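You operate a simulated robot arm through the tools that you are given. There is no shell and no other tool. Be economical: measure what you need, move in short steps, check, and stop when the job is done.

The job below is to be done with a simulated robot arm. You get a single attempt, and the scene is never put back.

TASK
Grease the cog under the leg cap and shut the cap again.
Fine: brush grease from the blue tub on the shelf over the leg cog, stand the grease brush back in its cup, and lower the cap by its handle, fingers clear. Where these are worked on the way, their far stop is far enough and under half their travel is too little: leg cap. A coat counts when it lies all over at full strength: go over it till it gets no stronger.

It is judged by the outcome, as a careful person would: the job done as asked, and still so three seconds after it is handed in. It fails if anything else is knocked over, pushed out of place, dropped, spilled or broken. Lids that push on must go on centred and level and be pressed home; caps that screw on are set level and turned clockwise until they are tight.

THE ROBOT
A 6-joint arm with a two-finger parallel gripper, fixed in place. Base frame: the origin is at the foot of the arm, x ahead of it, y to its left, z up. Lengths are in mm, angles in rad, forces in N, time in s.
With the tool pointing down near the work surface it reaches from about 240 to 640 mm from the base axis. Its first joint turns from -1.152 to 1.152 rad. Payload 2.7 kg.
The TCP is the grasp point between the finger pads, 23 mm short of the fingertips. In the tool frame z runs along the fingers and y along their closing line. Largest opening 94 mm; finger width 38, thickness 10; the body of the gripper, 54 by 96 mm, starts 39 mm behind the TCP.
Orientation is told as [roll, pitch, yaw] about the base's x, y, z axes, in that order, counted from this pose: with the fingers straight down and closing along the base's y, the tool's x points along the base's -x, its y along +y and its z along -z.

THE INTERFACE
- The arm moves only by the tool servo_tool. Its argument "commands" is a list of rows, each a list of 2 entries, a list of its own where there are three numbers: the shift along the tool's x, y, z in mm, then the turn, a rotation vector about the tool's x, y, z in rad. In form: [[[tx, ty, tz], [ax, ay, az]], ...]. A call has 1 to 12 rows; each row is the pose to reach, as a shift and turn from the pose commanded when the call began, along the tool's axes at that moment. "fingers" is the gripper command, from -1 (shut) to 1 (fully open), values between in proportion, set as the call begins (left out, the last holds). Each row takes 0.2 s and may step no farther than 50 mm and 0.15 rad from the row before; otherwise, or with a gripper value out of range, the whole call is refused. Where a pose cannot be reached the arm comes as near as it can. A force on the tool above 70 N (or 10 N above the force at the start of the call, whichever is more), or a blocked arm, ends the call early, and 0.2 s more pass. Each finger travels about 45 mm/s and halts on what it meets, pressing with about 42 N; the grip force reading is that of the motor and also rises with nothing between the fingers. The clock runs only during rows and for 0.2 s after the last one: add rows that repeat a pose to give the fingers time. It gives the time, the measured TCP pose, the force on the tool (base axes), the opening and the grip force at its end, in the units of the frame above (readings bear some noise), with the torque about the TCP (base axes, N m) and any sound that the robot's microphone picked up.
- Cameras (640 x 400 px; columns grow to the right, rows downward): "scene" is fixed at [78.3, -423.1, 1431.7]; the picture's right is [0.76, -0.64, 0.00], its down [-0.32, -0.38, -0.87] and it looks along [0.56, 0.66, -0.50] (base axes); focal length 235 px, centre (320, 200). "wrist" rides on the gripper at [86, 16, -75] in the tool frame; the picture's right is [-0.18, 0.98, 0.00], its down [-0.58, -0.11, -0.81] and it looks along [-0.79, -0.15, 0.59] (tool axes); focal length 243 px, centre (320, 200). There is no depth. A picture from a camera that has moved, and an enlarged one, comes with that camera's place and axes in the base frame and with its lens. The place of the scene camera against the robot may be out by one fixed shift of up to 25 mm in any direction.
- capture(camera): a new picture of that camera. No time passes.
- close_up(camera, box): a new picture of the part [left, top, right, bottom] of that camera's present view, enlarged. No time passes.
- job_done(): hands the job in; it is judged then, once.

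Go step by step. Nothing tells you positions but the pictures and the camera data: compare them with the known pose of the tool, close in by small moves and look again before you grip or let go. The budget is 120 turns and 64 pictures, counting those below and the enlarged ones. Unless the task says otherwise, let go and move clear before handing in, and close with one line.

The tools are called after ">>>" by a JSON object that holds its "method" and its "body". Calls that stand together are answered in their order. servo_tool: Moves the arm, as the interface text tells. Its arguments: {"type":"object","properties":{"commands":{"type":"array","items":{"type":"array"}},"fingers":{"type":"number"}},"required":["commands"]} The other tools are called the same way: capture (camera) takes a picture; close_up (camera, box) takes an enlarged picture of a part of a camera's view; job_done () hands the job in.

At the start:

```text
t: 0.0
tool_pos: [286.5, 65.4, 1330.4]
orientation: [0.0, -0.002, 0.0]
ft_force: [-0.4, 0.2, 0.2]
ft_torque: [0.01, -0.02, 0.01]
gripper_width: 94.0
grasp_force: 0.0
```

scene: 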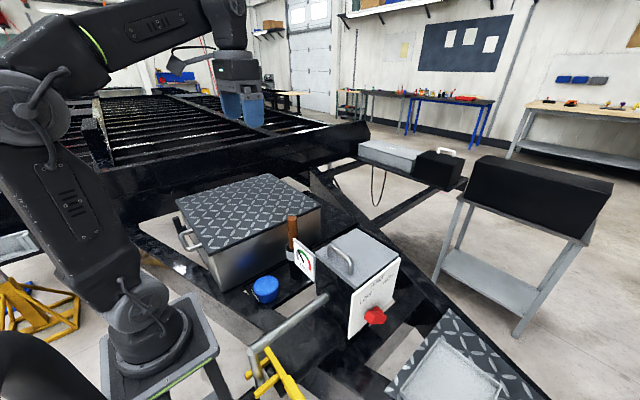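
wrist: 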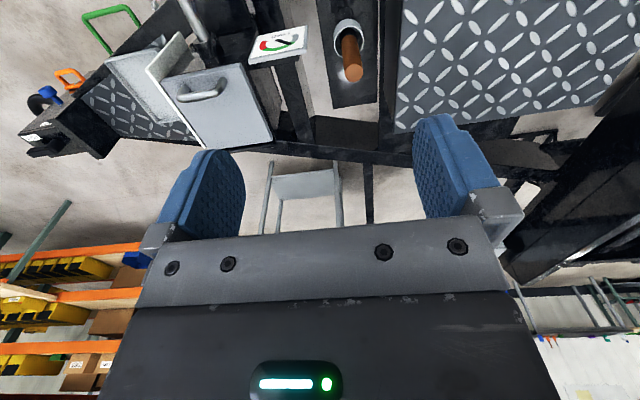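

I see a trailer tongue with a chequered toolbox, a blue tub, a brush in a cup and a grey box with a handle, probably the leg cap. I'll enlarge these first.

>>> {"method": "close_up", "body": {"camera": "scene", "box": [230, 200, 430, 325]}}

>>> {"method": "close_up", "body": {"camera": "wrist", "box": [60, 0, 420, 225]}}

```text
3.20 times, centred on (330, 262) of scene
camera zoom: at [78.3, -423.1, 1431.7], right [0.76, -0.64, 0.0], down [-0.32, -0.38, -0.87], along [0.56, 0.66, -0.5], focal length 753 px, centre (288, 0)
```

zoom: 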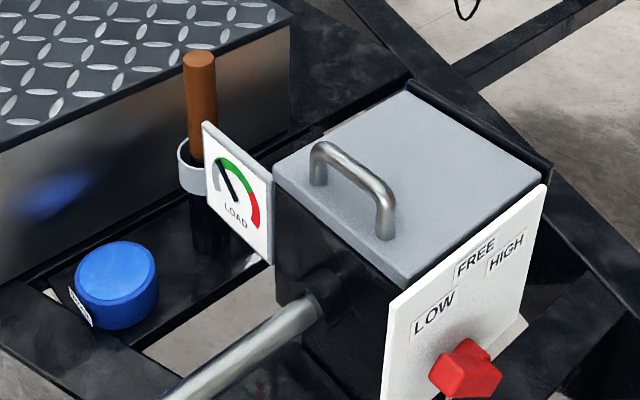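

```text
1.78 times, centred on (240, 112) of wrist
camera zoom: at [200.2, 82.2, 1403.7], right [0.18, 0.98, 0.0], down [0.58, -0.11, 0.81], along [0.79, -0.15, -0.59], focal length 431 px, centre (462, 356)
```

zoom: 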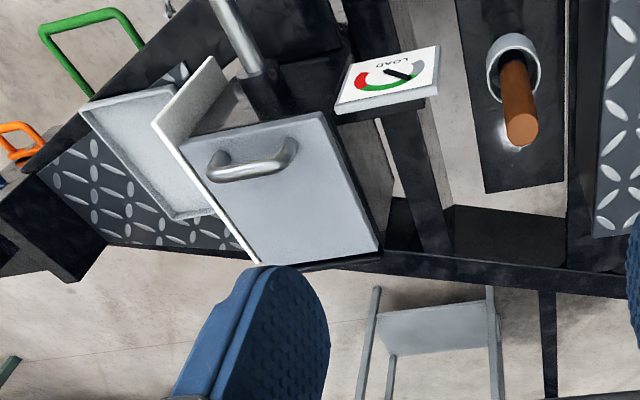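

Rough triangulation puts the brush handle top near (405, 97, 1000), the cap near (424, -146, 1000) and the tub near (285, 85, 810). I'll tilt the tool so the wrist camera looks down at them.

>>> {"method": "servo_tool", "body": {"commands": [[[0, 0, 0], [0, 0.14, 0]], [[0, 0, 20], [0, 0.28, 0]], [[0, 0, 40], [0, 0.42, 0]], [[0, 0, 60], [0, 0.5, 0]], [[0, 0, 60], [0, 0.5, 0]]]}}

>>> {"method": "capture", "body": {"camera": "wrist"}}

```text
t: 1.2
tool_pos: [279.7, 66.3, 1226.8]
orientation: [0.0, 0.498, 0.0]
ft_force: [-0.6, -0.2, 0.2]
ft_torque: [-0.02, -0.02, -0.01]
gripper_width: 93.9
grasp_force: 0.1
out of reach, approached as far as the arm can: row 1, 2, 3, 4, 5
```

```text
59 pictures are left
camera wrist: at [240.4, 83.7, 1333.5], right [0.16, 0.98, -0.09], down [0.9, -0.11, 0.43], along [0.41, -0.15, -0.9], focal length 243 px, centre (320, 200)
```

wrist: 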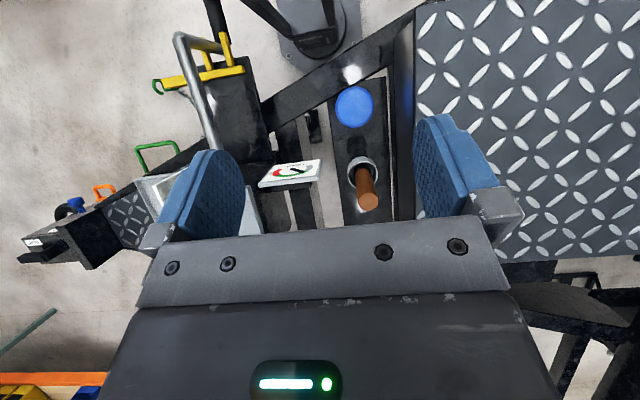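

>>> {"method": "close_up", "body": {"camera": "wrist", "box": [250, 70, 420, 220]}}

```text
2.67 times, centred on (335, 145) of wrist
camera zoom: at [240.4, 83.7, 1333.5], right [0.16, 0.98, -0.09], down [0.9, -0.11, 0.43], along [0.41, -0.15, -0.9], focal length 647 px, centre (280, 347)
```

zoom: 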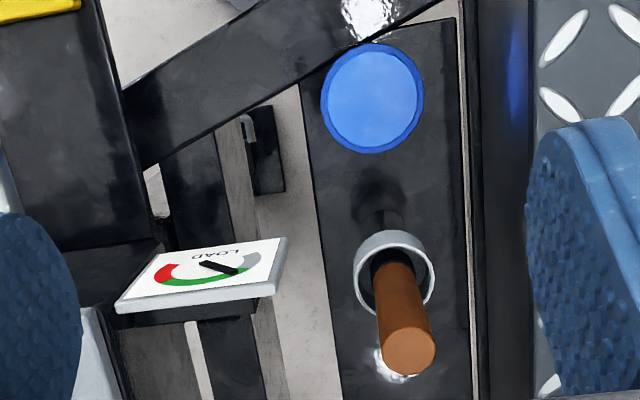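

The tub lies near (279, 98) and the brush stands upright in its cup. I'll move sideways over the cap for a second viewpoint.

>>> {"method": "servo_tool", "body": {"commands": [[[-10, -45, -6], [0, 0, 0]], [[-20, -90, -12], [0, 0, 0]], [[-30, -135, -18], [0, 0, 0]], [[-44, -170, -24], [0, 0, 0]], [[-44, -170, -24], [0, 0, 0]]]}}

>>> {"method": "capture", "body": {"camera": "wrist"}}

>>> {"method": "close_up", "body": {"camera": "scene", "box": [245, 210, 325, 310]}}

```text
t: 2.4
tool_pos: [329.8, -102.3, 1218.8]
orientation: [0.0, 0.496, 0.0]
ft_force: [-0.5, 0.0, 0.4]
ft_torque: [0.0, 0.01, -0.03]
gripper_width: 93.9
grasp_force: 0.1
out of reach, approached as far as the arm can: row 1, 2, 3, 4, 5
```

```text
57 pictures are left
camera wrist: at [289.9, -85.9, 1325.4], right [0.16, 0.98, -0.09], down [0.9, -0.11, 0.43], along [0.42, -0.15, -0.9], focal length 243 px, centre (320, 200)
```

wrist: 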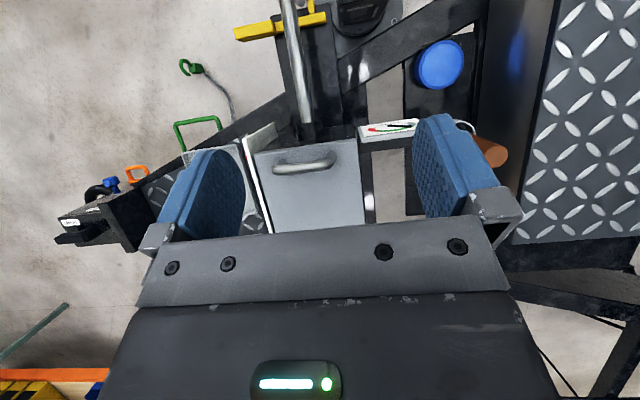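

```text
4.00 times, centred on (285, 260) of scene
camera zoom: at [78.3, -423.1, 1431.7], right [0.76, -0.64, 0.0], down [-0.32, -0.38, -0.87], along [0.56, 0.66, -0.5], focal length 942 px, centre (460, -40)
```

zoom: 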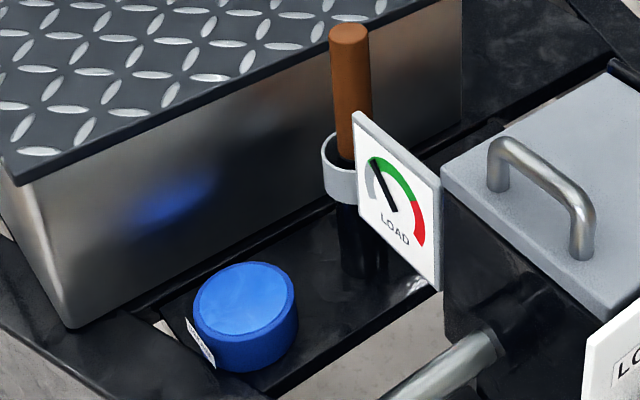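

The cap top lies at about z 1000 with its hinge on the far side near x 487, and its handle bar runs along y at x≈373, y -107 to -186. I'll straighten the tool, then yaw so the fingers close along x.

>>> {"method": "servo_tool", "body": {"commands": [[[0, 0, 0], [0, -0.14, 0]], [[0, 0, 0], [0, -0.28, 0]], [[0, 0, 0], [0, -0.42, 0]], [[0, 0, 0], [0, -0.496, 0]], [[0, 0, 0], [0, -0.496, 0]]]}}

>>> {"method": "servo_tool", "body": {"commands": [[[0, -4, 0], [0, 0, -0.145]], [[0, -8, 0], [0, 0, -0.29]], [[0, -12, 0], [0, 0, -0.435]], [[0, -16, 0], [0, 0, -0.58]], [[0, -20, 0], [0, 0, -0.725]], [[0, -24, 0], [0, 0, -0.87]], [[0, -28, 0], [0, 0, -1.015]], [[0, -32, 0], [0, 0, -1.16]], [[0, -36, 0], [0, 0, -1.305]], [[0, -40, 0], [0, 0, -1.45]], [[0, -44, 0], [0, 0, -1.571]], [[0, -44, 0], [0, 0, -1.571]]]}}

>>> {"method": "capture", "body": {"camera": "wrist"}}

```text
t: 3.6
tool_pos: [327.7, -104.3, 1219.3]
orientation: [-0.001, 0.002, -0.001]
ft_force: [0.3, 0.8, 0.1]
ft_torque: [-0.02, 0.03, 0.0]
gripper_width: 94.0
grasp_force: 0.0
```

```text
t: 6.2
tool_pos: [328.5, -147.4, 1220.8]
orientation: [0.005, 0.0, 1.573]
ft_force: [-0.4, -0.1, 0.0]
ft_torque: [0.01, 0.0, 0.02]
gripper_width: 93.8
grasp_force: 0.1
```

```text
55 pictures are left
camera wrist: at [313.7, -233.3, 1295.2], right [-0.98, 0.18, 0.0], down [0.11, 0.58, 0.81], along [0.14, 0.79, -0.59], focal length 243 px, centre (320, 200)
```

wrist: 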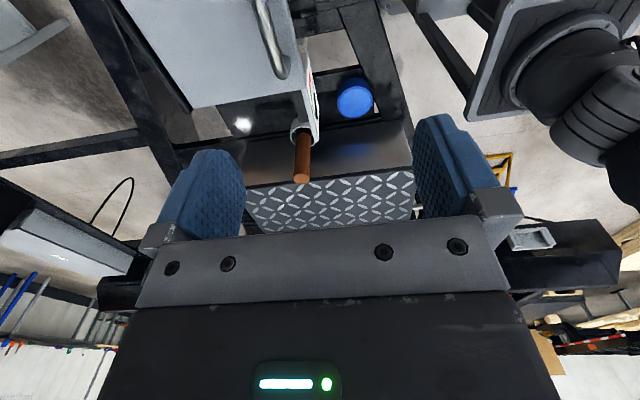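

The new view agrees, with the brush top near (409, 99, 985). I'll go above the cap handle and narrow the fingers.

>>> {"method": "servo_tool", "body": {"commands": [[[0, -20, 40], [0, 0, 0]], [[0, -44, 80], [0, 0, 0]], [[0, -44, 120], [0, 0, 0]], [[0, -44, 120], [0, 0, 0]], [[0, -44, 120], [0, 0, 0]]], "fingers": 0.06}}

>>> {"method": "capture", "body": {"camera": "wrist"}}

>>> {"method": "close_up", "body": {"camera": "scene", "box": [270, 180, 430, 300]}}

```text
t: 7.4
tool_pos: [372.9, -144.6, 1102.3]
orientation: [0.004, 0.0, 1.572]
ft_force: [0.4, -0.2, -0.1]
ft_torque: [-0.02, 0.02, 0.02]
gripper_width: 49.7
grasp_force: 0.2
```

```text
54 pictures are left
camera wrist: at [357.4, -230.9, 1176.9], right [-0.98, 0.18, 0.0], down [0.11, 0.58, 0.81], along [0.15, 0.79, -0.59], focal length 243 px, centre (320, 200)
```

wrist: 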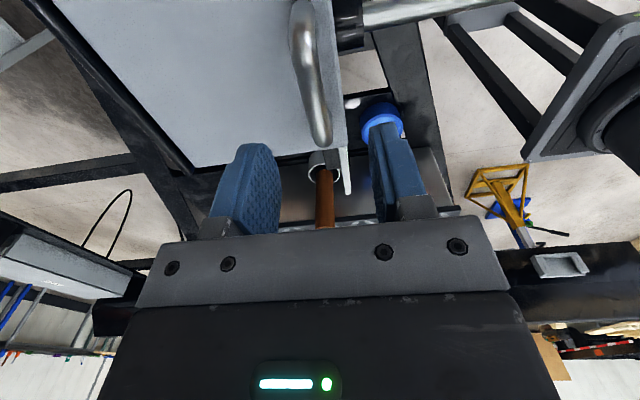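

```text
3.33 times, centred on (350, 240) of scene
camera zoom: at [78.3, -423.1, 1431.7], right [0.76, -0.64, 0.0], down [-0.32, -0.38, -0.87], along [0.56, 0.66, -0.5], focal length 785 px, centre (220, 67)
```

zoom: 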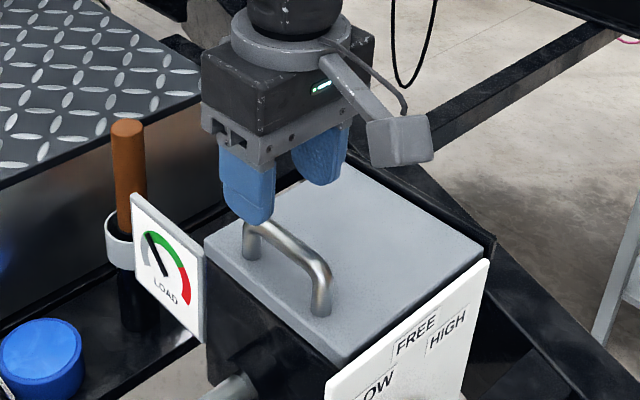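

The bar comes out at x≈378, centred at y≈-150, with its top at z≈1030. I'll lower to just above gripping height and look.

>>> {"method": "servo_tool", "body": {"commands": [[[5, -5, 25], [0, 0, 0]], [[5, -5, 50], [0, 0, 0]], [[5, -5, 58], [0, 0, 0]], [[5, -5, 58], [0, 0, 0]]]}}

>>> {"method": "capture", "body": {"camera": "wrist"}}

>>> {"method": "close_up", "body": {"camera": "scene", "box": [290, 200, 400, 290]}}

```text
t: 8.4
tool_pos: [377.7, -152.9, 1043.3]
orientation: [0.003, 0.001, 1.571]
ft_force: [-0.3, 0.8, -0.2]
ft_torque: [0.02, 0.02, -0.01]
gripper_width: 49.9
grasp_force: 0.1
```

```text
52 pictures are left
camera wrist: at [362.4, -237.7, 1117.6], right [-0.98, 0.18, 0.0], down [0.11, 0.58, 0.81], along [0.15, 0.79, -0.59], focal length 243 px, centre (320, 200)
```

wrist: 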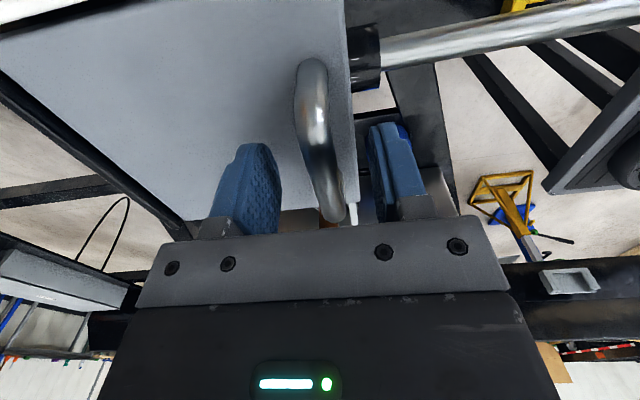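

```text
4.44 times, centred on (345, 245) of scene
camera zoom: at [78.3, -423.1, 1431.7], right [0.76, -0.64, 0.0], down [-0.32, -0.38, -0.87], along [0.56, 0.66, -0.5], focal length 1046 px, centre (209, 0)
```

zoom: 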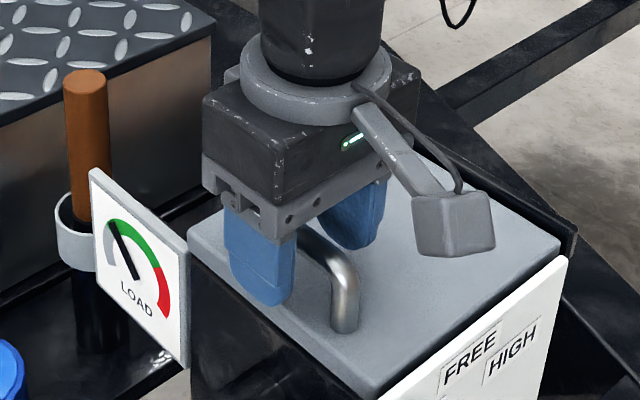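

The bar is between the fingers, so I'll close on it.

>>> {"method": "servo_tool", "body": {"commands": [[[0, 0, 0], [0, 0, 0]], [[0, 0, 0], [0, 0, 0]], [[0, 0, 0], [0, 0, 0]], [[0, 0, 0], [0, 0, 0]], [[0, 0, 0], [0, 0, 0]]], "fingers": -1}}

>>> {"method": "capture", "body": {"camera": "wrist"}}

```text
t: 9.6
tool_pos: [375.5, -152.5, 1043.8]
orientation: [0.011, -0.002, 1.572]
ft_force: [-30.1, -0.1, 7.1]
ft_torque: [-0.23, 0.15, -0.02]
gripper_width: 13.6
grasp_force: 45.3
```

```text
50 pictures are left
camera wrist: at [360.4, -237.7, 1117.7], right [-0.98, 0.18, 0.01], down [0.12, 0.58, 0.81], along [0.14, 0.79, -0.59], focal length 243 px, centre (320, 200)
```

wrist: 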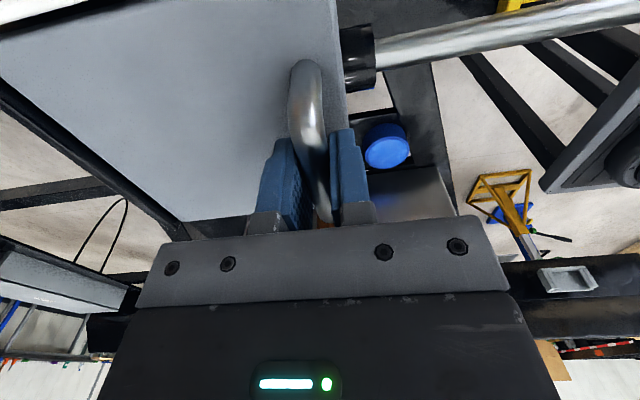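

The bar is held about 5 mm below the TCP. I'll lift along a first arc of 20° about the estimated hinge and watch the forces.

>>> {"method": "servo_tool", "body": {"commands": [[[0, 3, 0], [0, 0, 0]], [[0, -1.1, -9.9], [0, 0, 0]], [[0, -6.1, -19.3], [0, 0, 0]], [[0, -11.9, -28.2], [0, 0, 0]], [[0, -18.5, -36.6], [0, 0, 0]], [[0, -18.5, -36.6], [0, 0, 0]]]}}

>>> {"method": "capture", "body": {"camera": "scene"}}

```text
t: 11.0
tool_pos: [392.0, -151.9, 1082.2]
orientation: [0.011, 0.0, 1.569]
ft_force: [-48.3, -3.1, 28.4]
ft_torque: [-0.19, 0.27, -0.84]
gripper_width: 13.4
grasp_force: 44.9
```

```text
49 pictures are left
```

scene: 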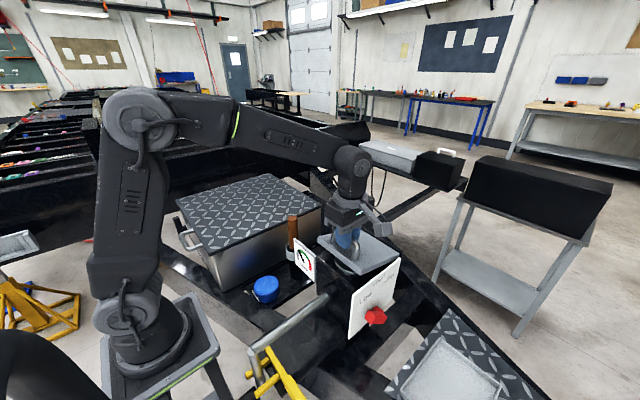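

The cap opens; the force shows I'm slightly inside the true arc, so the hinge fits better at about (494, 1012). I'll continue on the corrected arc.

>>> {"method": "servo_tool", "body": {"commands": [[[0, 4.4, -2.2], [0, 0, 0]], [[0, -3, -12.2], [0, 0, 0]], [[0, -11.6, -21.7], [0, 0, 0]], [[0, -21.1, -30.2], [0, 0, 0]], [[0, -31.4, -37.7], [0, 0, 0]], [[0, -42.5, -44.1], [0, 0, 0]], [[0, -42.5, -44.1], [0, 0, 0]]]}}

>>> {"method": "close_up", "body": {"camera": "scene", "box": [270, 160, 430, 320]}}

```text
t: 12.6
tool_pos: [437.9, -153.6, 1126.4]
orientation: [0.0, -0.001, 1.571]
ft_force: [-21.5, 16.6, 32.5]
ft_torque: [-0.4, 0.01, -1.76]
gripper_width: 13.5
grasp_force: 45.3
```

```text
2.50 times, centred on (350, 240) of scene
camera zoom: at [77.1, -422.4, 1432.0], right [0.76, -0.64, 0.0], down [-0.32, -0.38, -0.87], along [0.56, 0.66, -0.5], focal length 588 px, centre (245, 100)
```

zoom: 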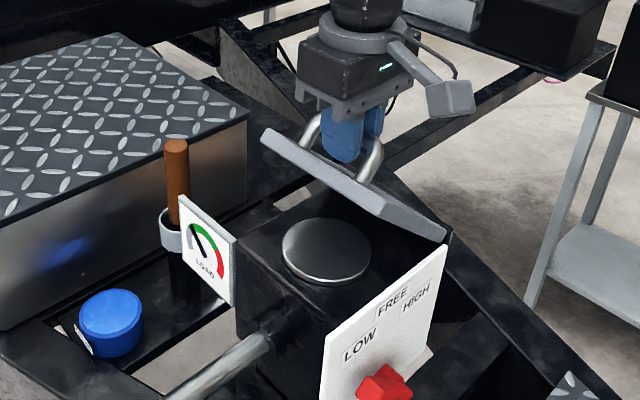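

The disc-shaped cog is visible under the cap, and the fit now gives a radius of about 133 with the hinge at x≈504. I'll continue the arc.

>>> {"method": "servo_tool", "body": {"commands": [[[-2, 1, -2.3], [0, 0, 0]], [[-3, -11.4, -8.5], [0, 0, 0]], [[-3, -24.4, -13.5], [0, 0, 0]], [[-3, -37.8, -17.1], [0, 0, 0]], [[-3, -51.6, -19.3], [0, 0, 0]], [[-3, -65.5, -20], [0, 0, 0]], [[-3, -65.5, -20], [0, 0, 0]]]}}

>>> {"method": "close_up", "body": {"camera": "scene", "box": [270, 160, 430, 320]}}

```text
t: 14.2
tool_pos: [503.8, -152.3, 1147.7]
orientation: [-0.01, 0.011, 1.57]
ft_force: [-4.8, -16.0, 35.1]
ft_torque: [-0.12, 0.0, -1.75]
gripper_width: 13.8
grasp_force: 44.7
```

```text
2.50 times, centred on (350, 240) of scene
camera zoom: at [77.5, -423.4, 1431.7], right [0.76, -0.64, 0.0], down [-0.32, -0.38, -0.87], along [0.56, 0.66, -0.5], focal length 588 px, centre (245, 100)
```

zoom: 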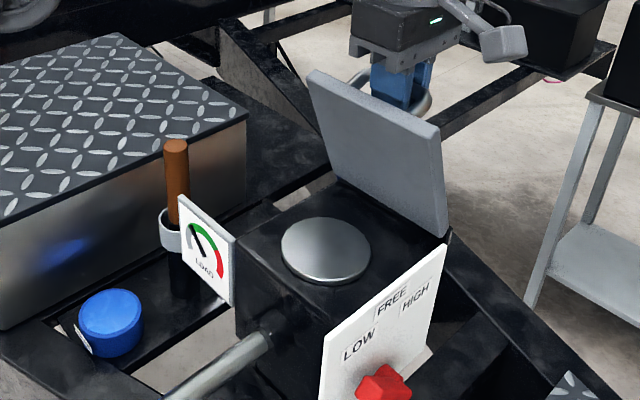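

The cap is at about 76°. I'll continue gently towards the far stop.

>>> {"method": "servo_tool", "body": {"commands": [[[0, 0, -3.4], [0, 0, 0]], [[0, -14.3, -3.1], [0, 0, 0]], [[0, -28.5, -0.9], [0, 0, 0]], [[0, -35.5, 0.8], [0, 0, 0]], [[0, -42.3, 2.8], [0, 0, 0]], [[0, -49, 5.1], [0, 0, 0]], [[0, -55.7, 7.9], [0, 0, 0]]]}}

>>> {"method": "close_up", "body": {"camera": "scene", "box": [270, 160, 430, 320]}}

```text
t: 15.5
tool_pos: [535.6, -151.7, 1146.2]
orientation: [0.033, 0.002, 1.561]
ft_force: [-38.8, 10.7, 2.3]
ft_torque: [-0.78, 0.04, -1.5]
gripper_width: 13.5
grasp_force: 45.0
stopped in row 6: the force on the tool passed its limit at 80 N (the readings are from after the stop); the commanded pose is now the measured one
```

```text
2.50 times, centred on (350, 240) of scene
camera zoom: at [76.9, -422.7, 1431.9], right [0.76, -0.64, 0.0], down [-0.32, -0.38, -0.87], along [0.56, 0.66, -0.5], focal length 588 px, centre (245, 100)
```

zoom: 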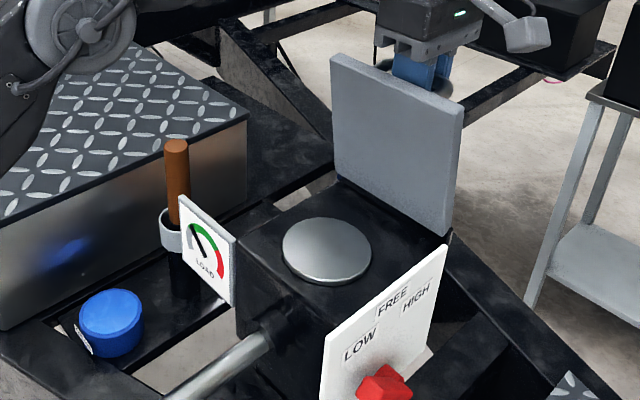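

The cap stands at its far stop, just past vertical. I'll open the fingers only slightly so the inner one does not touch the plate, then rise straight up.

>>> {"method": "servo_tool", "body": {"commands": [[[0, 0, 0], [0, 0, 0]], [[0, 0, 0], [0, 0, 0]], [[0, 0, 0], [0, 0, 0]]], "fingers": -0.447}}

>>> {"method": "servo_tool", "body": {"commands": [[[0, 0, -15], [0, 0, 0]], [[0, 0, -30], [0, 0, 0]], [[0, 0, -60], [0, 0, 0]], [[0, 0, -90], [0, 0, 0]], [[0, 0, -90], [0, 0, 0]]]}}

>>> {"method": "capture", "body": {"camera": "scene"}}

```text
t: 16.3
tool_pos: [538.9, -151.8, 1144.0]
orientation: [0.02, 0.004, 1.568]
ft_force: [0.4, 0.2, 0.0]
ft_torque: [0.02, -0.02, 0.04]
gripper_width: 25.9
grasp_force: 0.1
```

```text
t: 17.5
tool_pos: [524.3, -150.8, 1214.7]
orientation: [0.024, 0.005, 1.568]
ft_force: [0.2, -0.4, 0.5]
ft_torque: [-0.02, -0.01, 0.02]
gripper_width: 25.7
grasp_force: 0.1
out of reach, approached as far as the arm can: row 3, 4, 5
```

```text
45 pictures are left
```

scene: 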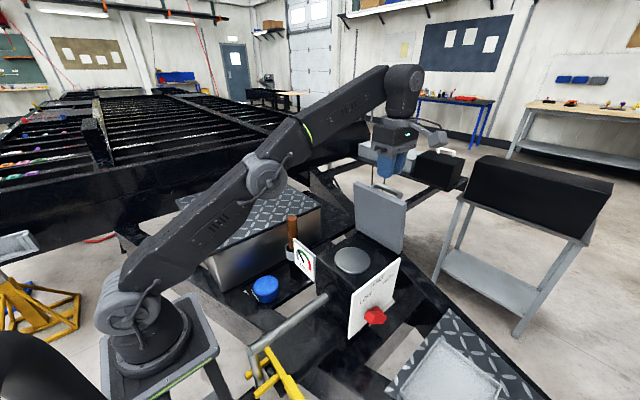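

The cap stays open on its own. I'll retreat and travel over to a point above the brush.

>>> {"method": "servo_tool", "body": {"commands": [[[0, 40, 0], [0, 0.012, 0]], [[-20, 80, 0], [0, 0.024, 0]], [[-60, 105, 10], [0, 0.024, 0]], [[-105, 115, 20], [0, 0.024, 0]], [[-150, 115, 35], [0, 0.024, 0]], [[-195, 115, 50], [0, 0.024, 0]], [[-240, 115, 70], [0, 0.024, 0]], [[-250, 115, 90], [0, 0.024, 0]], [[-250, 115, 90], [0, 0.024, 0]]], "fingers": 0.2}}

>>> {"method": "capture", "body": {"camera": "wrist"}}

>>> {"method": "close_up", "body": {"camera": "scene", "box": [240, 160, 400, 320]}}

```text
t: 19.5
tool_pos: [406.9, 100.4, 1127.8]
orientation: [0.021, 0.027, 1.567]
ft_force: [-0.2, 0.1, 0.0]
ft_torque: [-0.01, 0.01, -0.02]
gripper_width: 56.2
grasp_force: 0.0
```

```text
44 pictures are left
camera wrist: at [393.7, 17.4, 1205.1], right [-0.98, 0.19, 0.02], down [0.13, 0.6, 0.79], along [0.14, 0.77, -0.62], focal length 243 px, centre (320, 200)
```

wrist: 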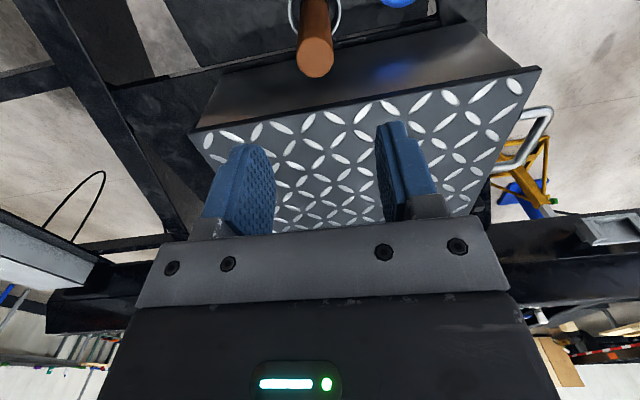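

```text
2.50 times, centred on (320, 240) of scene
camera zoom: at [78.3, -423.1, 1431.7], right [0.76, -0.64, 0.0], down [-0.32, -0.38, -0.87], along [0.56, 0.66, -0.5], focal length 588 px, centre (320, 100)
```

zoom: 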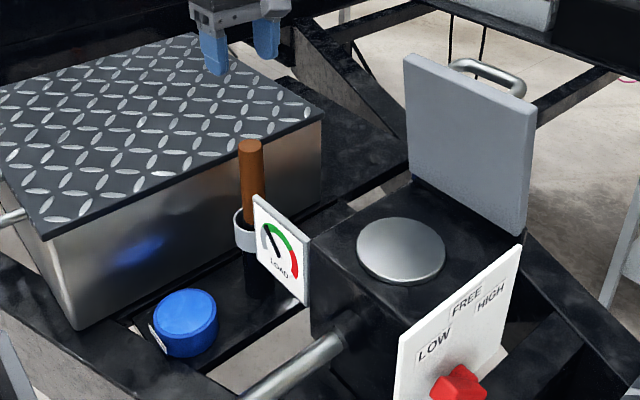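

The brush end projects to about (411, 101) at z≈985. I'll square the tool and move closer.

>>> {"method": "servo_tool", "body": {"commands": [[[0, 0, 20], [0.021, -0.027, 0]], [[0, -3, 55], [0.021, -0.027, 0]], [[0, -3, 85], [0.021, -0.027, 0]], [[0, -3, 85], [0.021, -0.027, 0]]]}}

>>> {"method": "capture", "body": {"camera": "wrist"}}

>>> {"method": "close_up", "body": {"camera": "scene", "box": [260, 170, 340, 300]}}

```text
t: 20.5
tool_pos: [412.5, 95.6, 1041.4]
orientation: [-0.001, 0.001, 1.567]
ft_force: [0.7, -0.5, 0.9]
ft_torque: [0.01, -0.02, -0.01]
gripper_width: 56.3
grasp_force: 0.2
```

```text
42 pictures are left
camera wrist: at [396.6, 10.6, 1117.5], right [-0.98, 0.19, 0.0], down [0.11, 0.58, 0.81], along [0.15, 0.79, -0.59], focal length 243 px, centre (320, 200)
```

wrist: 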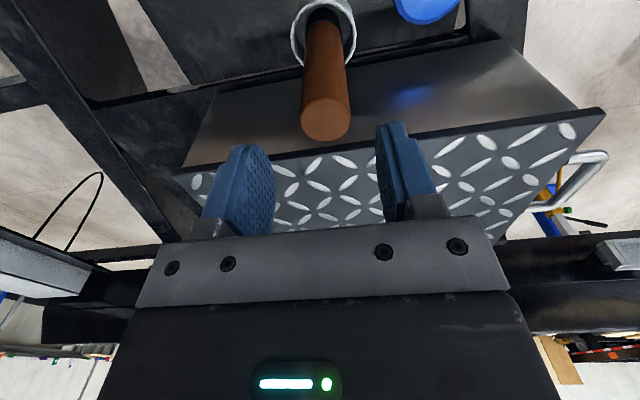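

```text
3.08 times, centred on (300, 235) of scene
camera zoom: at [78.3, -423.1, 1431.7], right [0.76, -0.64, 0.0], down [-0.32, -0.38, -0.87], along [0.56, 0.66, -0.5], focal length 724 px, centre (382, 92)
```

zoom: 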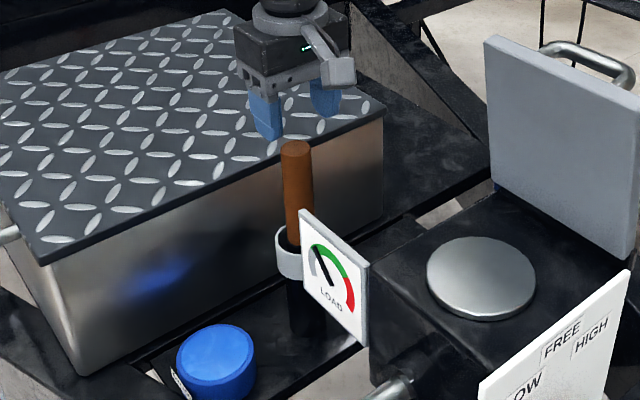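

The brush end is at about (410, 100, 988), with a handle around 28 mm thick. I'll descend around it.

>>> {"method": "servo_tool", "body": {"commands": [[[-4.5, 2.5, 20], [0, 0, 0]], [[-4.5, 2.5, 50], [0, 0, 0]], [[-4.5, 2.5, 82], [0, 0, 0]], [[-4.5, 2.5, 82], [0, 0, 0]]]}}

>>> {"method": "servo_tool", "body": {"commands": [[[0, 0, 0], [0, 0, 0]], [[0, 0, 0], [0, 0, 0]], [[0, 0, 0], [0, 0, 0]], [[0, 0, 0], [0, 0, 0]]], "fingers": -1}}

>>> {"method": "close_up", "body": {"camera": "scene", "box": [260, 170, 340, 300]}}

```text
t: 21.5
tool_pos: [408.1, 101.8, 958.6]
orientation: [0.0, 0.001, 1.567]
ft_force: [-0.3, -0.1, -0.8]
ft_torque: [0.02, 0.02, 0.04]
gripper_width: 56.5
grasp_force: 0.1
```

```text
t: 22.5
tool_pos: [408.3, 102.6, 959.0]
orientation: [0.001, 0.003, 1.566]
ft_force: [0.2, 0.9, -0.4]
ft_torque: [0.01, 0.0, 0.02]
gripper_width: 30.6
grasp_force: 41.5
```

```text
3.08 times, centred on (300, 235) of scene
camera zoom: at [78.3, -423.1, 1431.7], right [0.76, -0.64, 0.0], down [-0.32, -0.38, -0.87], along [0.56, 0.66, -0.5], focal length 724 px, centre (382, 92)
```

zoom: 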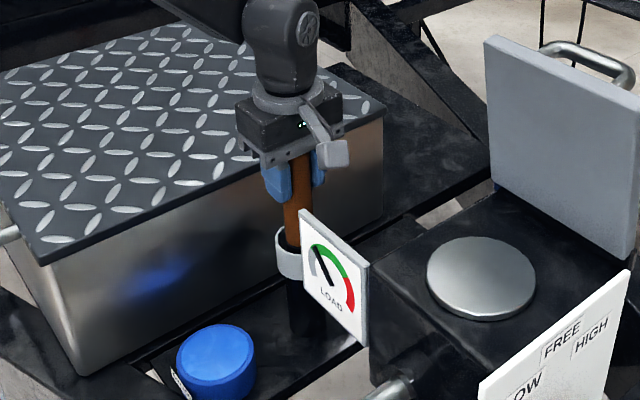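

The brush is gripped at (408, 102, 959). I'll lift it straight out of the cup.

>>> {"method": "servo_tool", "body": {"commands": [[[0, 0, -30], [0, 0, 0]], [[0, 0, -65], [0, 0, 0]], [[0, 0, -100], [0, 0, 0]], [[0, 0, -140], [0, 0, 0]], [[0, 0, -180], [0, 0, 0]], [[0, 0, -180], [0, 0, 0]]]}}

>>> {"method": "capture", "body": {"camera": "wrist"}}

>>> {"method": "close_up", "body": {"camera": "scene", "box": [240, 120, 360, 310]}}

```text
t: 23.9
tool_pos: [404.3, 106.8, 1144.2]
orientation: [0.002, 0.002, 1.567]
ft_force: [-0.8, 0.3, -0.7]
ft_torque: [0.02, -0.02, -0.02]
gripper_width: 30.7
grasp_force: 42.0
```

```text
39 pictures are left
camera wrist: at [389.5, 20.8, 1218.3], right [-0.98, 0.19, 0.0], down [0.11, 0.58, 0.81], along [0.15, 0.79, -0.59], focal length 243 px, centre (320, 200)
```

wrist: 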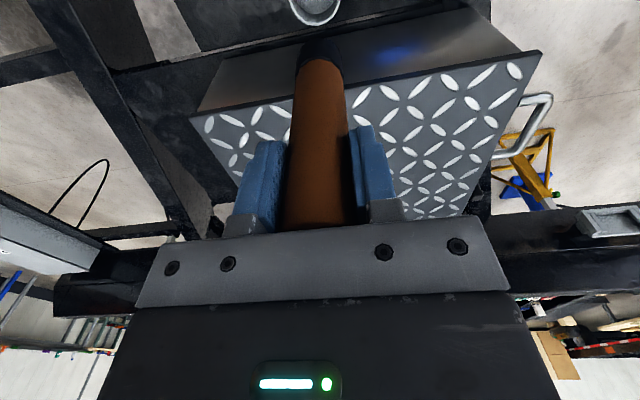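

```text
2.11 times, centred on (300, 215) of scene
camera zoom: at [78.3, -423.1, 1431.7], right [0.76, -0.64, 0.0], down [-0.32, -0.38, -0.87], along [0.56, 0.66, -0.5], focal length 496 px, centre (362, 168)
```

zoom: 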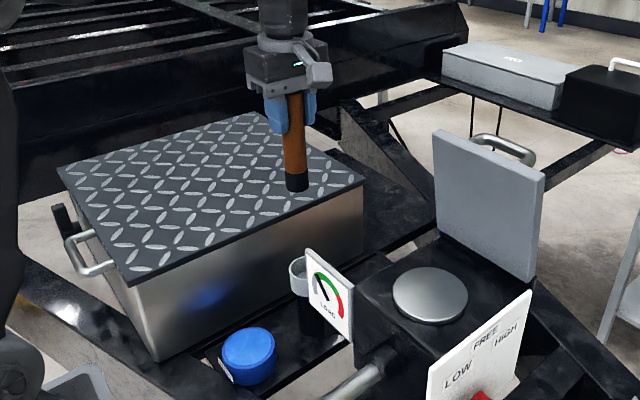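

The brush is out and looks shorter than expected. I'll look closely at its tip and at the tub.

>>> {"method": "close_up", "body": {"camera": "scene", "box": [275, 150, 325, 220]}}

>>> {"method": "close_up", "body": {"camera": "wrist", "box": [250, 0, 450, 125]}}

>>> {"method": "close_up", "body": {"camera": "scene", "box": [240, 240, 320, 310]}}

>>> {"method": "servo_tool", "body": {"commands": [[[0, 0, 0], [0, 0, 0]], [[0, 0, 0], [0, 0, 0]]]}}

```text
5.71 times, centred on (300, 185) of scene
camera zoom: at [78.3, -423.1, 1431.7], right [0.76, -0.64, 0.0], down [-0.32, -0.38, -0.87], along [0.56, 0.66, -0.5], focal length 1345 px, centre (434, 286)
```

zoom: 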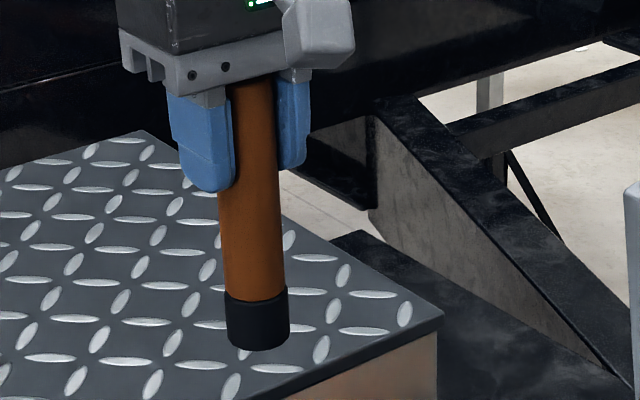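

```text
3.20 times, centred on (350, 62) of wrist
camera zoom: at [389.5, 20.8, 1218.3], right [-0.98, 0.19, 0.0], down [0.11, 0.58, 0.81], along [0.15, 0.79, -0.59], focal length 776 px, centre (224, 640)
```

zoom: 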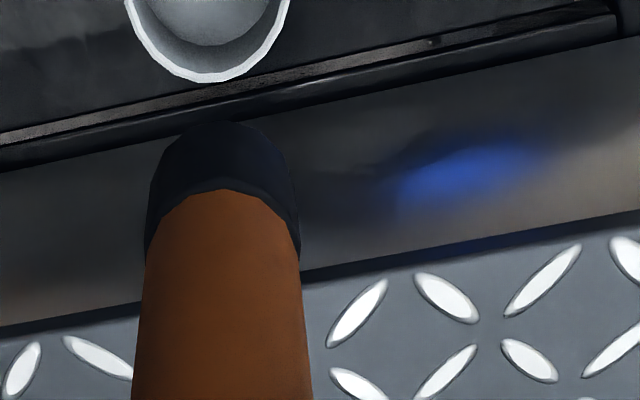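

```text
5.71 times, centred on (280, 275) of scene
camera zoom: at [78.3, -423.1, 1431.7], right [0.76, -0.64, 0.0], down [-0.32, -0.38, -0.87], along [0.56, 0.66, -0.5], focal length 1345 px, centre (549, -229)
```

zoom: 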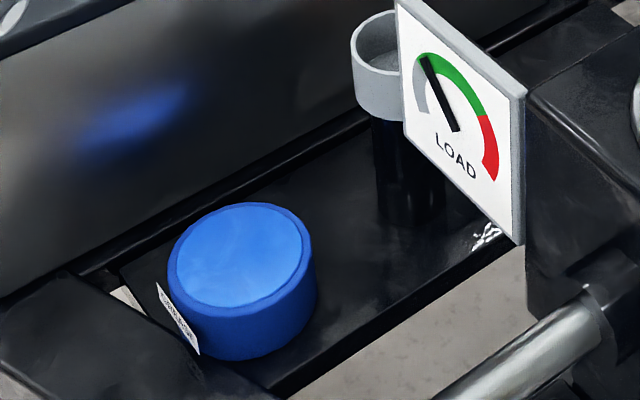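

```text
t: 24.5
tool_pos: [405.0, 106.0, 1143.4]
orientation: [0.0, 0.001, 1.567]
ft_force: [0.2, 0.3, -0.8]
ft_torque: [0.02, 0.0, -0.03]
gripper_width: 30.8
grasp_force: 41.7
```

The cup is a shallow grey one on a black post, and the tub is open with light-blue grease inside a darker rim. The brush tip is roughly 123 mm below the TCP, so I'll hover over the tub.

>>> {"method": "servo_tool", "body": {"commands": [[[2, 40, 0], [0, 0, 0]], [[4, 80, 20], [0, 0, 0]], [[6, 118, 50], [0, 0, 0]], [[6, 118, 95], [0, 0, 0]], [[6, 118, 143], [0, 0, 0]], [[6, 118, 173], [0, 0, 0]], [[6, 118, 173], [0, 0, 0]]]}}

>>> {"method": "capture", "body": {"camera": "wrist"}}

>>> {"method": "close_up", "body": {"camera": "scene", "box": [220, 200, 320, 310]}}

```text
t: 26.1
tool_pos: [286.7, 96.2, 963.5]
orientation: [-0.001, 0.003, 1.567]
ft_force: [-0.2, 0.3, -0.7]
ft_torque: [0.02, 0.02, 0.02]
gripper_width: 30.5
grasp_force: 42.3
```

```text
34 pictures are left
camera wrist: at [270.8, 11.1, 1037.9], right [-0.98, 0.19, 0.0], down [0.11, 0.58, 0.81], along [0.15, 0.79, -0.59], focal length 243 px, centre (320, 200)
```

wrist: 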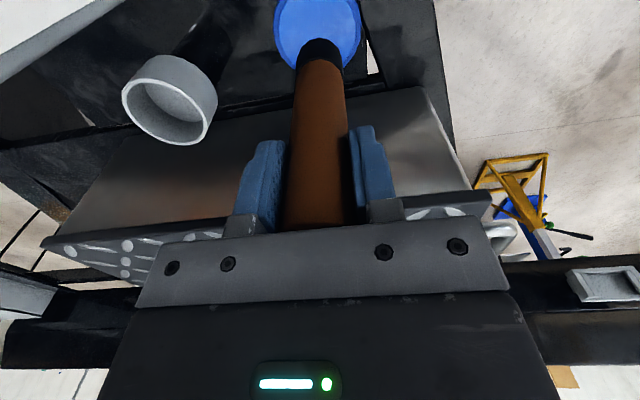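

```text
3.64 times, centred on (270, 255) of scene
camera zoom: at [78.3, -423.1, 1431.7], right [0.76, -0.64, 0.0], down [-0.32, -0.38, -0.87], along [0.56, 0.66, -0.5], focal length 856 px, centre (502, 0)
```

zoom: 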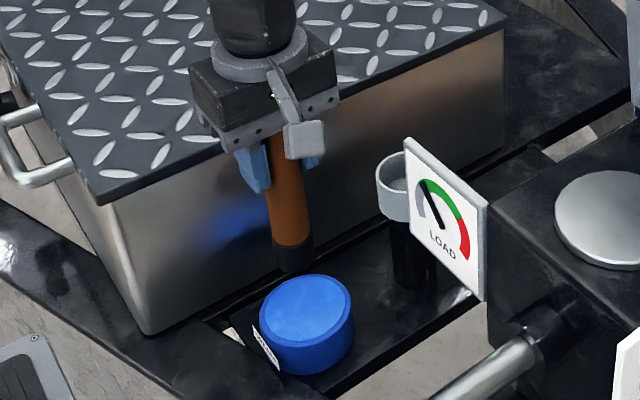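

The brush is over the tub at about (289, 95). I'll lower until the tip is near the rim level.

>>> {"method": "servo_tool", "body": {"commands": [[[0, -1, 30], [0, 0, 0]], [[0, -1, 60], [0, 0, 0]], [[0, -1, 75], [0, 0, 0]], [[0, -1, 75], [0, 0, 0]]]}}

>>> {"method": "close_up", "body": {"camera": "scene", "box": [230, 220, 320, 310]}}

```text
t: 27.1
tool_pos: [291.2, 98.6, 892.0]
orientation: [-0.002, -0.002, 1.568]
ft_force: [-10.1, -1.5, 43.9]
ft_torque: [-0.05, 1.09, -0.01]
gripper_width: 31.1
grasp_force: 42.1
```

```text
4.44 times, centred on (275, 265) of scene
camera zoom: at [77.6, -423.3, 1431.7], right [0.76, -0.64, 0.0], down [-0.32, -0.38, -0.87], along [0.56, 0.66, -0.5], focal length 1046 px, centre (520, -89)
```

zoom: 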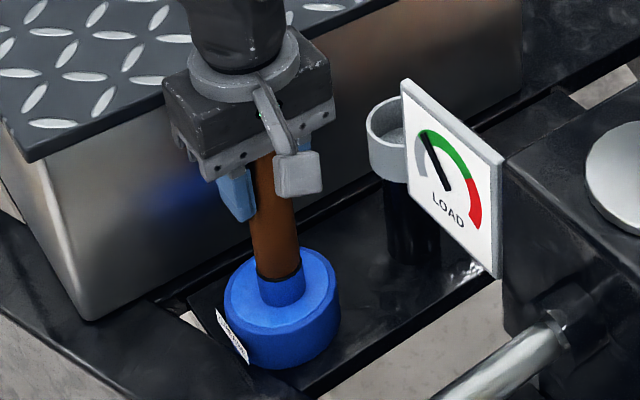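

The brush tip has turned blue, so it is loaded, with grease contact at TCP z≈895. I'll lift away and carry it over to the cog.

>>> {"method": "servo_tool", "body": {"commands": [[[0, 0, -20], [0, 0, 0]], [[0, 0, -60], [0, 0, 0]], [[0, 0, -110], [0, 0, 0]], [[0, 0, -160], [0, 0, 0]], [[0, 0, -210], [0, 0, 0]], [[0, 0, -260], [0, 0, 0]], [[0, 0, -290], [0, 0, 0]], [[0, 0, -290], [0, 0, 0]]]}}

>>> {"method": "close_up", "body": {"camera": "scene", "box": [220, 100, 370, 310]}}

```text
t: 28.9
tool_pos: [289.6, 96.6, 1185.3]
orientation: [0.0, 0.001, 1.567]
ft_force: [0.4, 0.3, -0.6]
ft_torque: [0.01, -0.02, 0.01]
gripper_width: 30.9
grasp_force: 42.2
```

```text
1.90 times, centred on (295, 205) of scene
camera zoom: at [78.3, -423.1, 1431.7], right [0.76, -0.64, 0.0], down [-0.32, -0.38, -0.87], along [0.56, 0.66, -0.5], focal length 448 px, centre (368, 190)
```

zoom: 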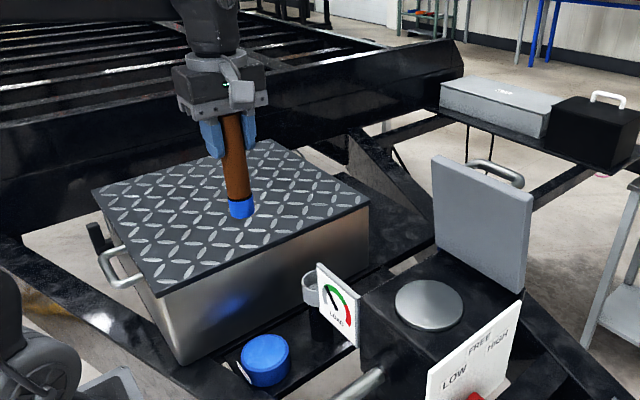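

The tip is fully blue. I'll travel over to above the cog.

>>> {"method": "servo_tool", "body": {"commands": [[[40, -20, 0], [0, 0, 0]], [[80, -42, 0], [0, 0, 0]], [[120, -65, 0], [0, 0, 0]], [[160, -87, 0], [0, 0, 0]], [[200, -110, 0], [0, 0, 0]], [[244, -130, 0], [0, 0, 0]], [[244, -130, 0], [0, 0, 0]], [[244, -130, 0], [0, 0, 0]]]}}

>>> {"method": "capture", "body": {"camera": "wrist"}}

>>> {"method": "close_up", "body": {"camera": "scene", "box": [280, 120, 430, 300]}}

```text
t: 30.7
tool_pos: [418.7, -146.9, 1180.4]
orientation: [0.001, 0.003, 1.568]
ft_force: [1.1, -0.2, -0.1]
ft_torque: [-0.03, 0.0, 0.02]
gripper_width: 30.8
grasp_force: 42.4
```

```text
30 pictures are left
camera wrist: at [403.0, -232.5, 1254.0], right [-0.98, 0.19, 0.0], down [0.11, 0.58, 0.81], along [0.15, 0.79, -0.59], focal length 243 px, centre (320, 200)
```

wrist: 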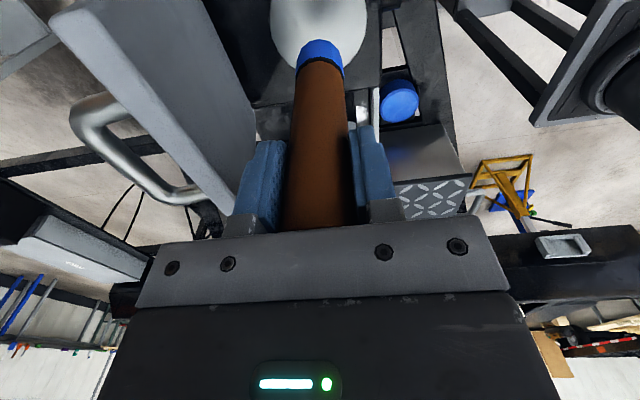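

```text
2.22 times, centred on (355, 210) of scene
camera zoom: at [78.3, -423.1, 1431.7], right [0.76, -0.64, 0.0], down [-0.32, -0.38, -0.87], along [0.56, 0.66, -0.5], focal length 523 px, centre (242, 178)
```

zoom: 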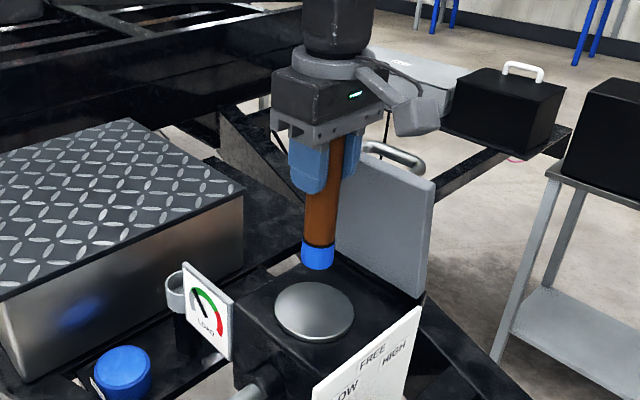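

The cog disc is centred at about (419, -150) with a radius near 43. I'll lower carefully to find contact.

>>> {"method": "servo_tool", "body": {"commands": [[[2, 0, 25], [0, 0, 0]], [[2, 0, 50], [0, 0, 0]], [[2, 0, 50], [0, 0, 0]]]}}

>>> {"method": "close_up", "body": {"camera": "scene", "box": [310, 170, 410, 300]}}

```text
t: 31.5
tool_pos: [419.5, -149.5, 1131.1]
orientation: [0.0, 0.002, 1.567]
ft_force: [-0.3, -0.5, -0.2]
ft_torque: [0.0, -0.05, 0.01]
gripper_width: 30.9
grasp_force: 41.5
```

```text
3.08 times, centred on (360, 235) of scene
camera zoom: at [78.3, -423.1, 1431.7], right [0.76, -0.64, 0.0], down [-0.32, -0.38, -0.87], along [0.56, 0.66, -0.5], focal length 724 px, centre (197, 92)
```

zoom: 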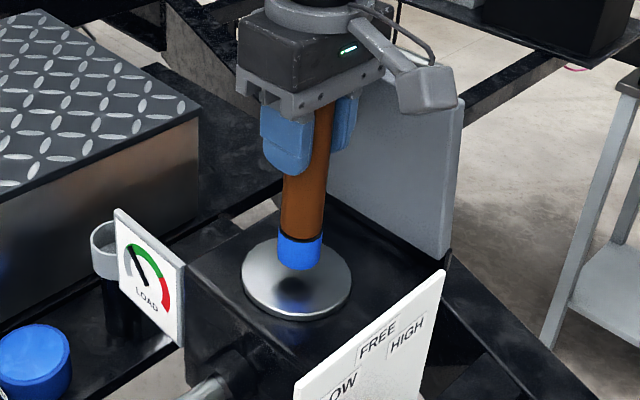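

At this yaw the gripper body would reach the open cap when brushing the far side. I'll rise a little and yaw back to 0 so its narrow side faces the cap.

>>> {"method": "servo_tool", "body": {"commands": [[[0, 0, -20], [0, 0, 0.14]], [[0, 0, -30], [0, 0, 0.28]], [[0, 0, -30], [0, 0, 0.42]], [[0, 0, -30], [0, 0, 0.56]], [[0, 0, -30], [0, 0, 0.7]], [[0, 0, -30], [0, 0, 0.84]], [[0, 0, -30], [0, 0, 0.98]], [[0, 0, -30], [0, 0, 1.12]], [[0, 0, -30], [0, 0, 1.26]], [[0, 0, -30], [0, 0, 1.4]], [[0, 0, -30], [0, 0, 1.54]], [[0, 0, -30], [0, 0, 1.567]]]}}

>>> {"method": "servo_tool", "body": {"commands": [[[0, 0, 20], [0, 0, 0]], [[0, 0, 35], [0, 0, 0]], [[0, 0, 38], [0, 0, 0]], [[0, 0, 38], [0, 0, 0]]]}}

>>> {"method": "capture", "body": {"camera": "wrist"}}

```text
t: 34.1
tool_pos: [419.1, -149.0, 1163.2]
orientation: [-0.003, -0.001, -0.001]
ft_force: [-0.4, 0.5, -0.8]
ft_torque: [0.01, 0.0, 0.0]
gripper_width: 30.8
grasp_force: 42.1
```

```text
t: 35.1
tool_pos: [419.7, -149.3, 1123.3]
orientation: [-0.002, 0.001, 0.0]
ft_force: [-0.9, 0.0, 0.2]
ft_torque: [-0.01, -0.02, -0.03]
gripper_width: 30.9
grasp_force: 42.2
```

```text
27 pictures are left
camera wrist: at [334.2, -132.2, 1197.8], right [0.18, 0.98, 0.0], down [0.58, -0.11, 0.81], along [0.79, -0.15, -0.59], focal length 243 px, centre (320, 200)
```

wrist: 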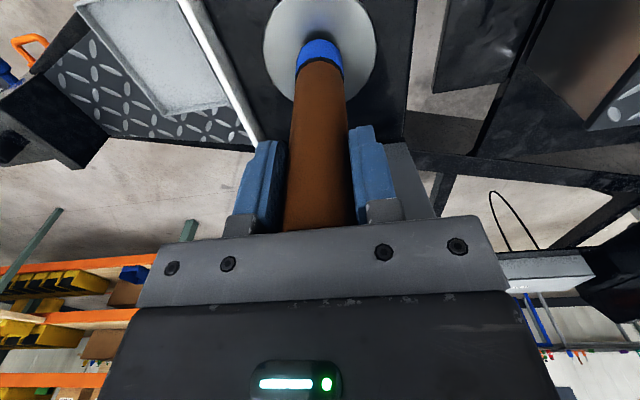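

The disc centre is near (416, -147). I'll go down in small steps until contact.

>>> {"method": "servo_tool", "body": {"commands": [[[2, 1, 4], [0, 0, 0]], [[2, 1, 8], [0, 0, 0]], [[2, 1, 8], [0, 0, 0]]]}}

```text
t: 35.9
tool_pos: [417.9, -146.3, 1115.4]
orientation: [-0.003, 0.002, 0.0]
ft_force: [0.8, -0.1, -0.6]
ft_torque: [-0.01, 0.0, -0.04]
gripper_width: 30.8
grasp_force: 41.9
```

>>> {"method": "servo_tool", "body": {"commands": [[[0, 0, 2], [0, 0, 0]], [[0, 0, 4], [0, 0, 0]], [[0, 0, 6], [0, 0, 0]], [[0, 0, 6], [0, 0, 0]]]}}

```text
t: 36.9
tool_pos: [418.6, -147.1, 1112.1]
orientation: [-0.002, -0.003, -0.002]
ft_force: [-1.9, 2.6, 20.0]
ft_torque: [0.42, 0.26, 0.03]
gripper_width: 30.7
grasp_force: 41.9
```

Contact is at TCP z≈1112. I'll brush round a ring of about 30 mm radius with light pressure.

>>> {"method": "servo_tool", "body": {"commands": [[[17, 0, -0.5], [0, 0, 0]], [[32, 0, -0.5], [0, 0, 0]], [[28, 15, -0.5], [0, 0, 0]], [[17, 26, -0.5], [0, 0, 0]], [[2, 30, -0.5], [0, 0, 0]], [[-13, 26, -0.5], [0, 0, 0]], [[-24, 15, -0.5], [0, 0, 0]], [[-28, 0, -0.5], [0, 0, 0]], [[-24, -15, -0.5], [0, 0, 0]], [[-13, -26, -0.5], [0, 0, 0]], [[2, -30, -0.5], [0, 0, 0]], [[17, -26, -0.5], [0, 0, 0]]]}}

>>> {"method": "close_up", "body": {"camera": "scene", "box": [310, 200, 410, 290]}}

```text
t: 38.5
tool_pos: [434.3, -123.1, 1112.2]
orientation: [0.014, 0.022, 0.006]
ft_force: [-39.5, 13.4, 7.3]
ft_torque: [-0.64, -2.15, -0.05]
gripper_width: 30.6
grasp_force: 42.2
stopped in row 8: the force on the tool passed its limit at 84 N (the readings are from after the stop); the commanded pose is now the measured one
```

```text
4.44 times, centred on (360, 245) of scene
camera zoom: at [76.8, -422.6, 1432.0], right [0.76, -0.64, 0.0], down [-0.32, -0.38, -0.87], along [0.56, 0.66, -0.5], focal length 1046 px, centre (142, 0)
```

zoom: 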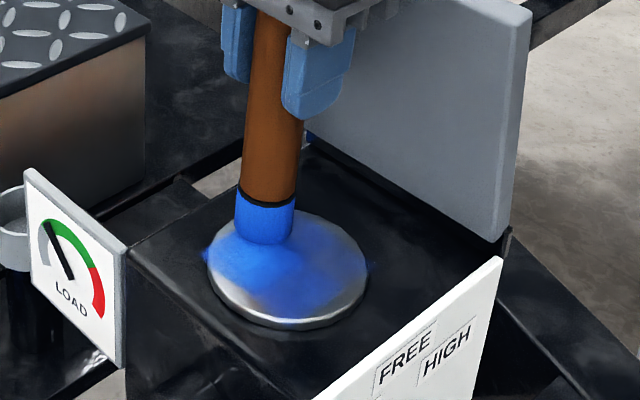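

The gripper body met the open cap's edge, about 55 mm above the TCP. I'll back off, lift, and tilt the tool so the brush reaches forward while the body leans away from the cap.

>>> {"method": "servo_tool", "body": {"commands": [[[5, 0, 0], [0, 0, 0]], [[15, -8, -10], [0.014, -0.022, 0.006]], [[18, -23, -25], [0.014, -0.022, 0.006]], [[18, -23, -25], [0.014, -0.022, 0.006]]]}}

>>> {"method": "capture", "body": {"camera": "wrist"}}

>>> {"method": "capture", "body": {"camera": "scene"}}

```text
t: 39.5
tool_pos: [420.0, -149.2, 1136.7]
orientation: [-0.004, -0.005, -0.001]
ft_force: [0.6, -0.2, -1.8]
ft_torque: [0.0, 0.02, -0.04]
gripper_width: 30.4
grasp_force: 42.2
```

```text
25 pictures are left
camera wrist: at [334.7, -130.9, 1210.0], right [0.18, 0.98, 0.0], down [0.58, -0.11, 0.81], along [0.8, -0.15, -0.59], focal length 243 px, centre (320, 200)
```

wrist: 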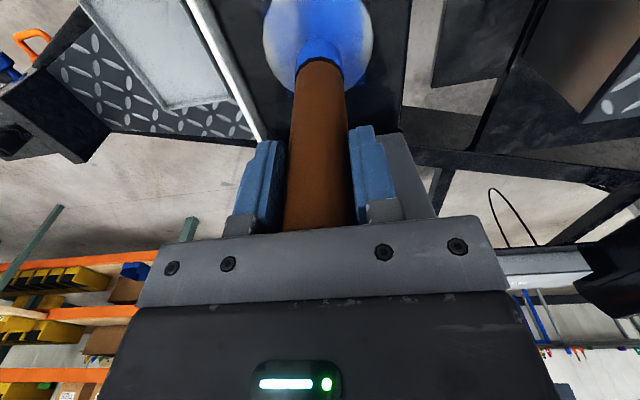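

```text
24 pictures are left
```

scene: 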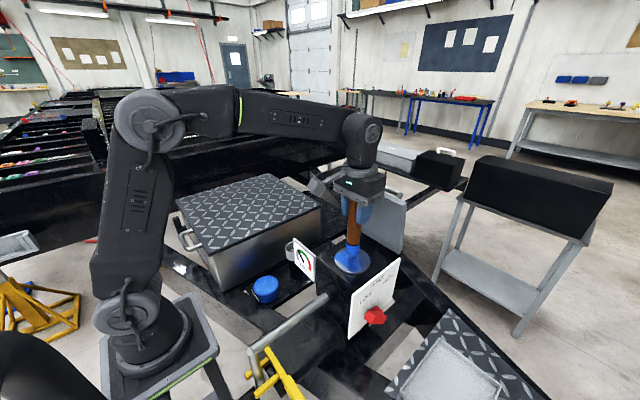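

The cap is still open and the brush straight. I'll tilt by -0.15 rad, placing the tip over the disc centre just above contact.

>>> {"method": "servo_tool", "body": {"commands": [[[12, 1, 0], [0, -0.08, 0]], [[23, 2, 5], [0, -0.15, 0]], [[23, 2, 15], [0, -0.15, 0]], [[23, 2, 20], [0, -0.15, 0]], [[23, 2, 20], [0, -0.15, 0]]]}}

```text
t: 40.7
tool_pos: [398.9, -146.0, 1114.3]
orientation: [-0.004, -0.157, 0.001]
ft_force: [0.1, -0.2, -1.3]
ft_torque: [0.01, -0.01, -0.03]
gripper_width: 30.8
grasp_force: 41.9
```

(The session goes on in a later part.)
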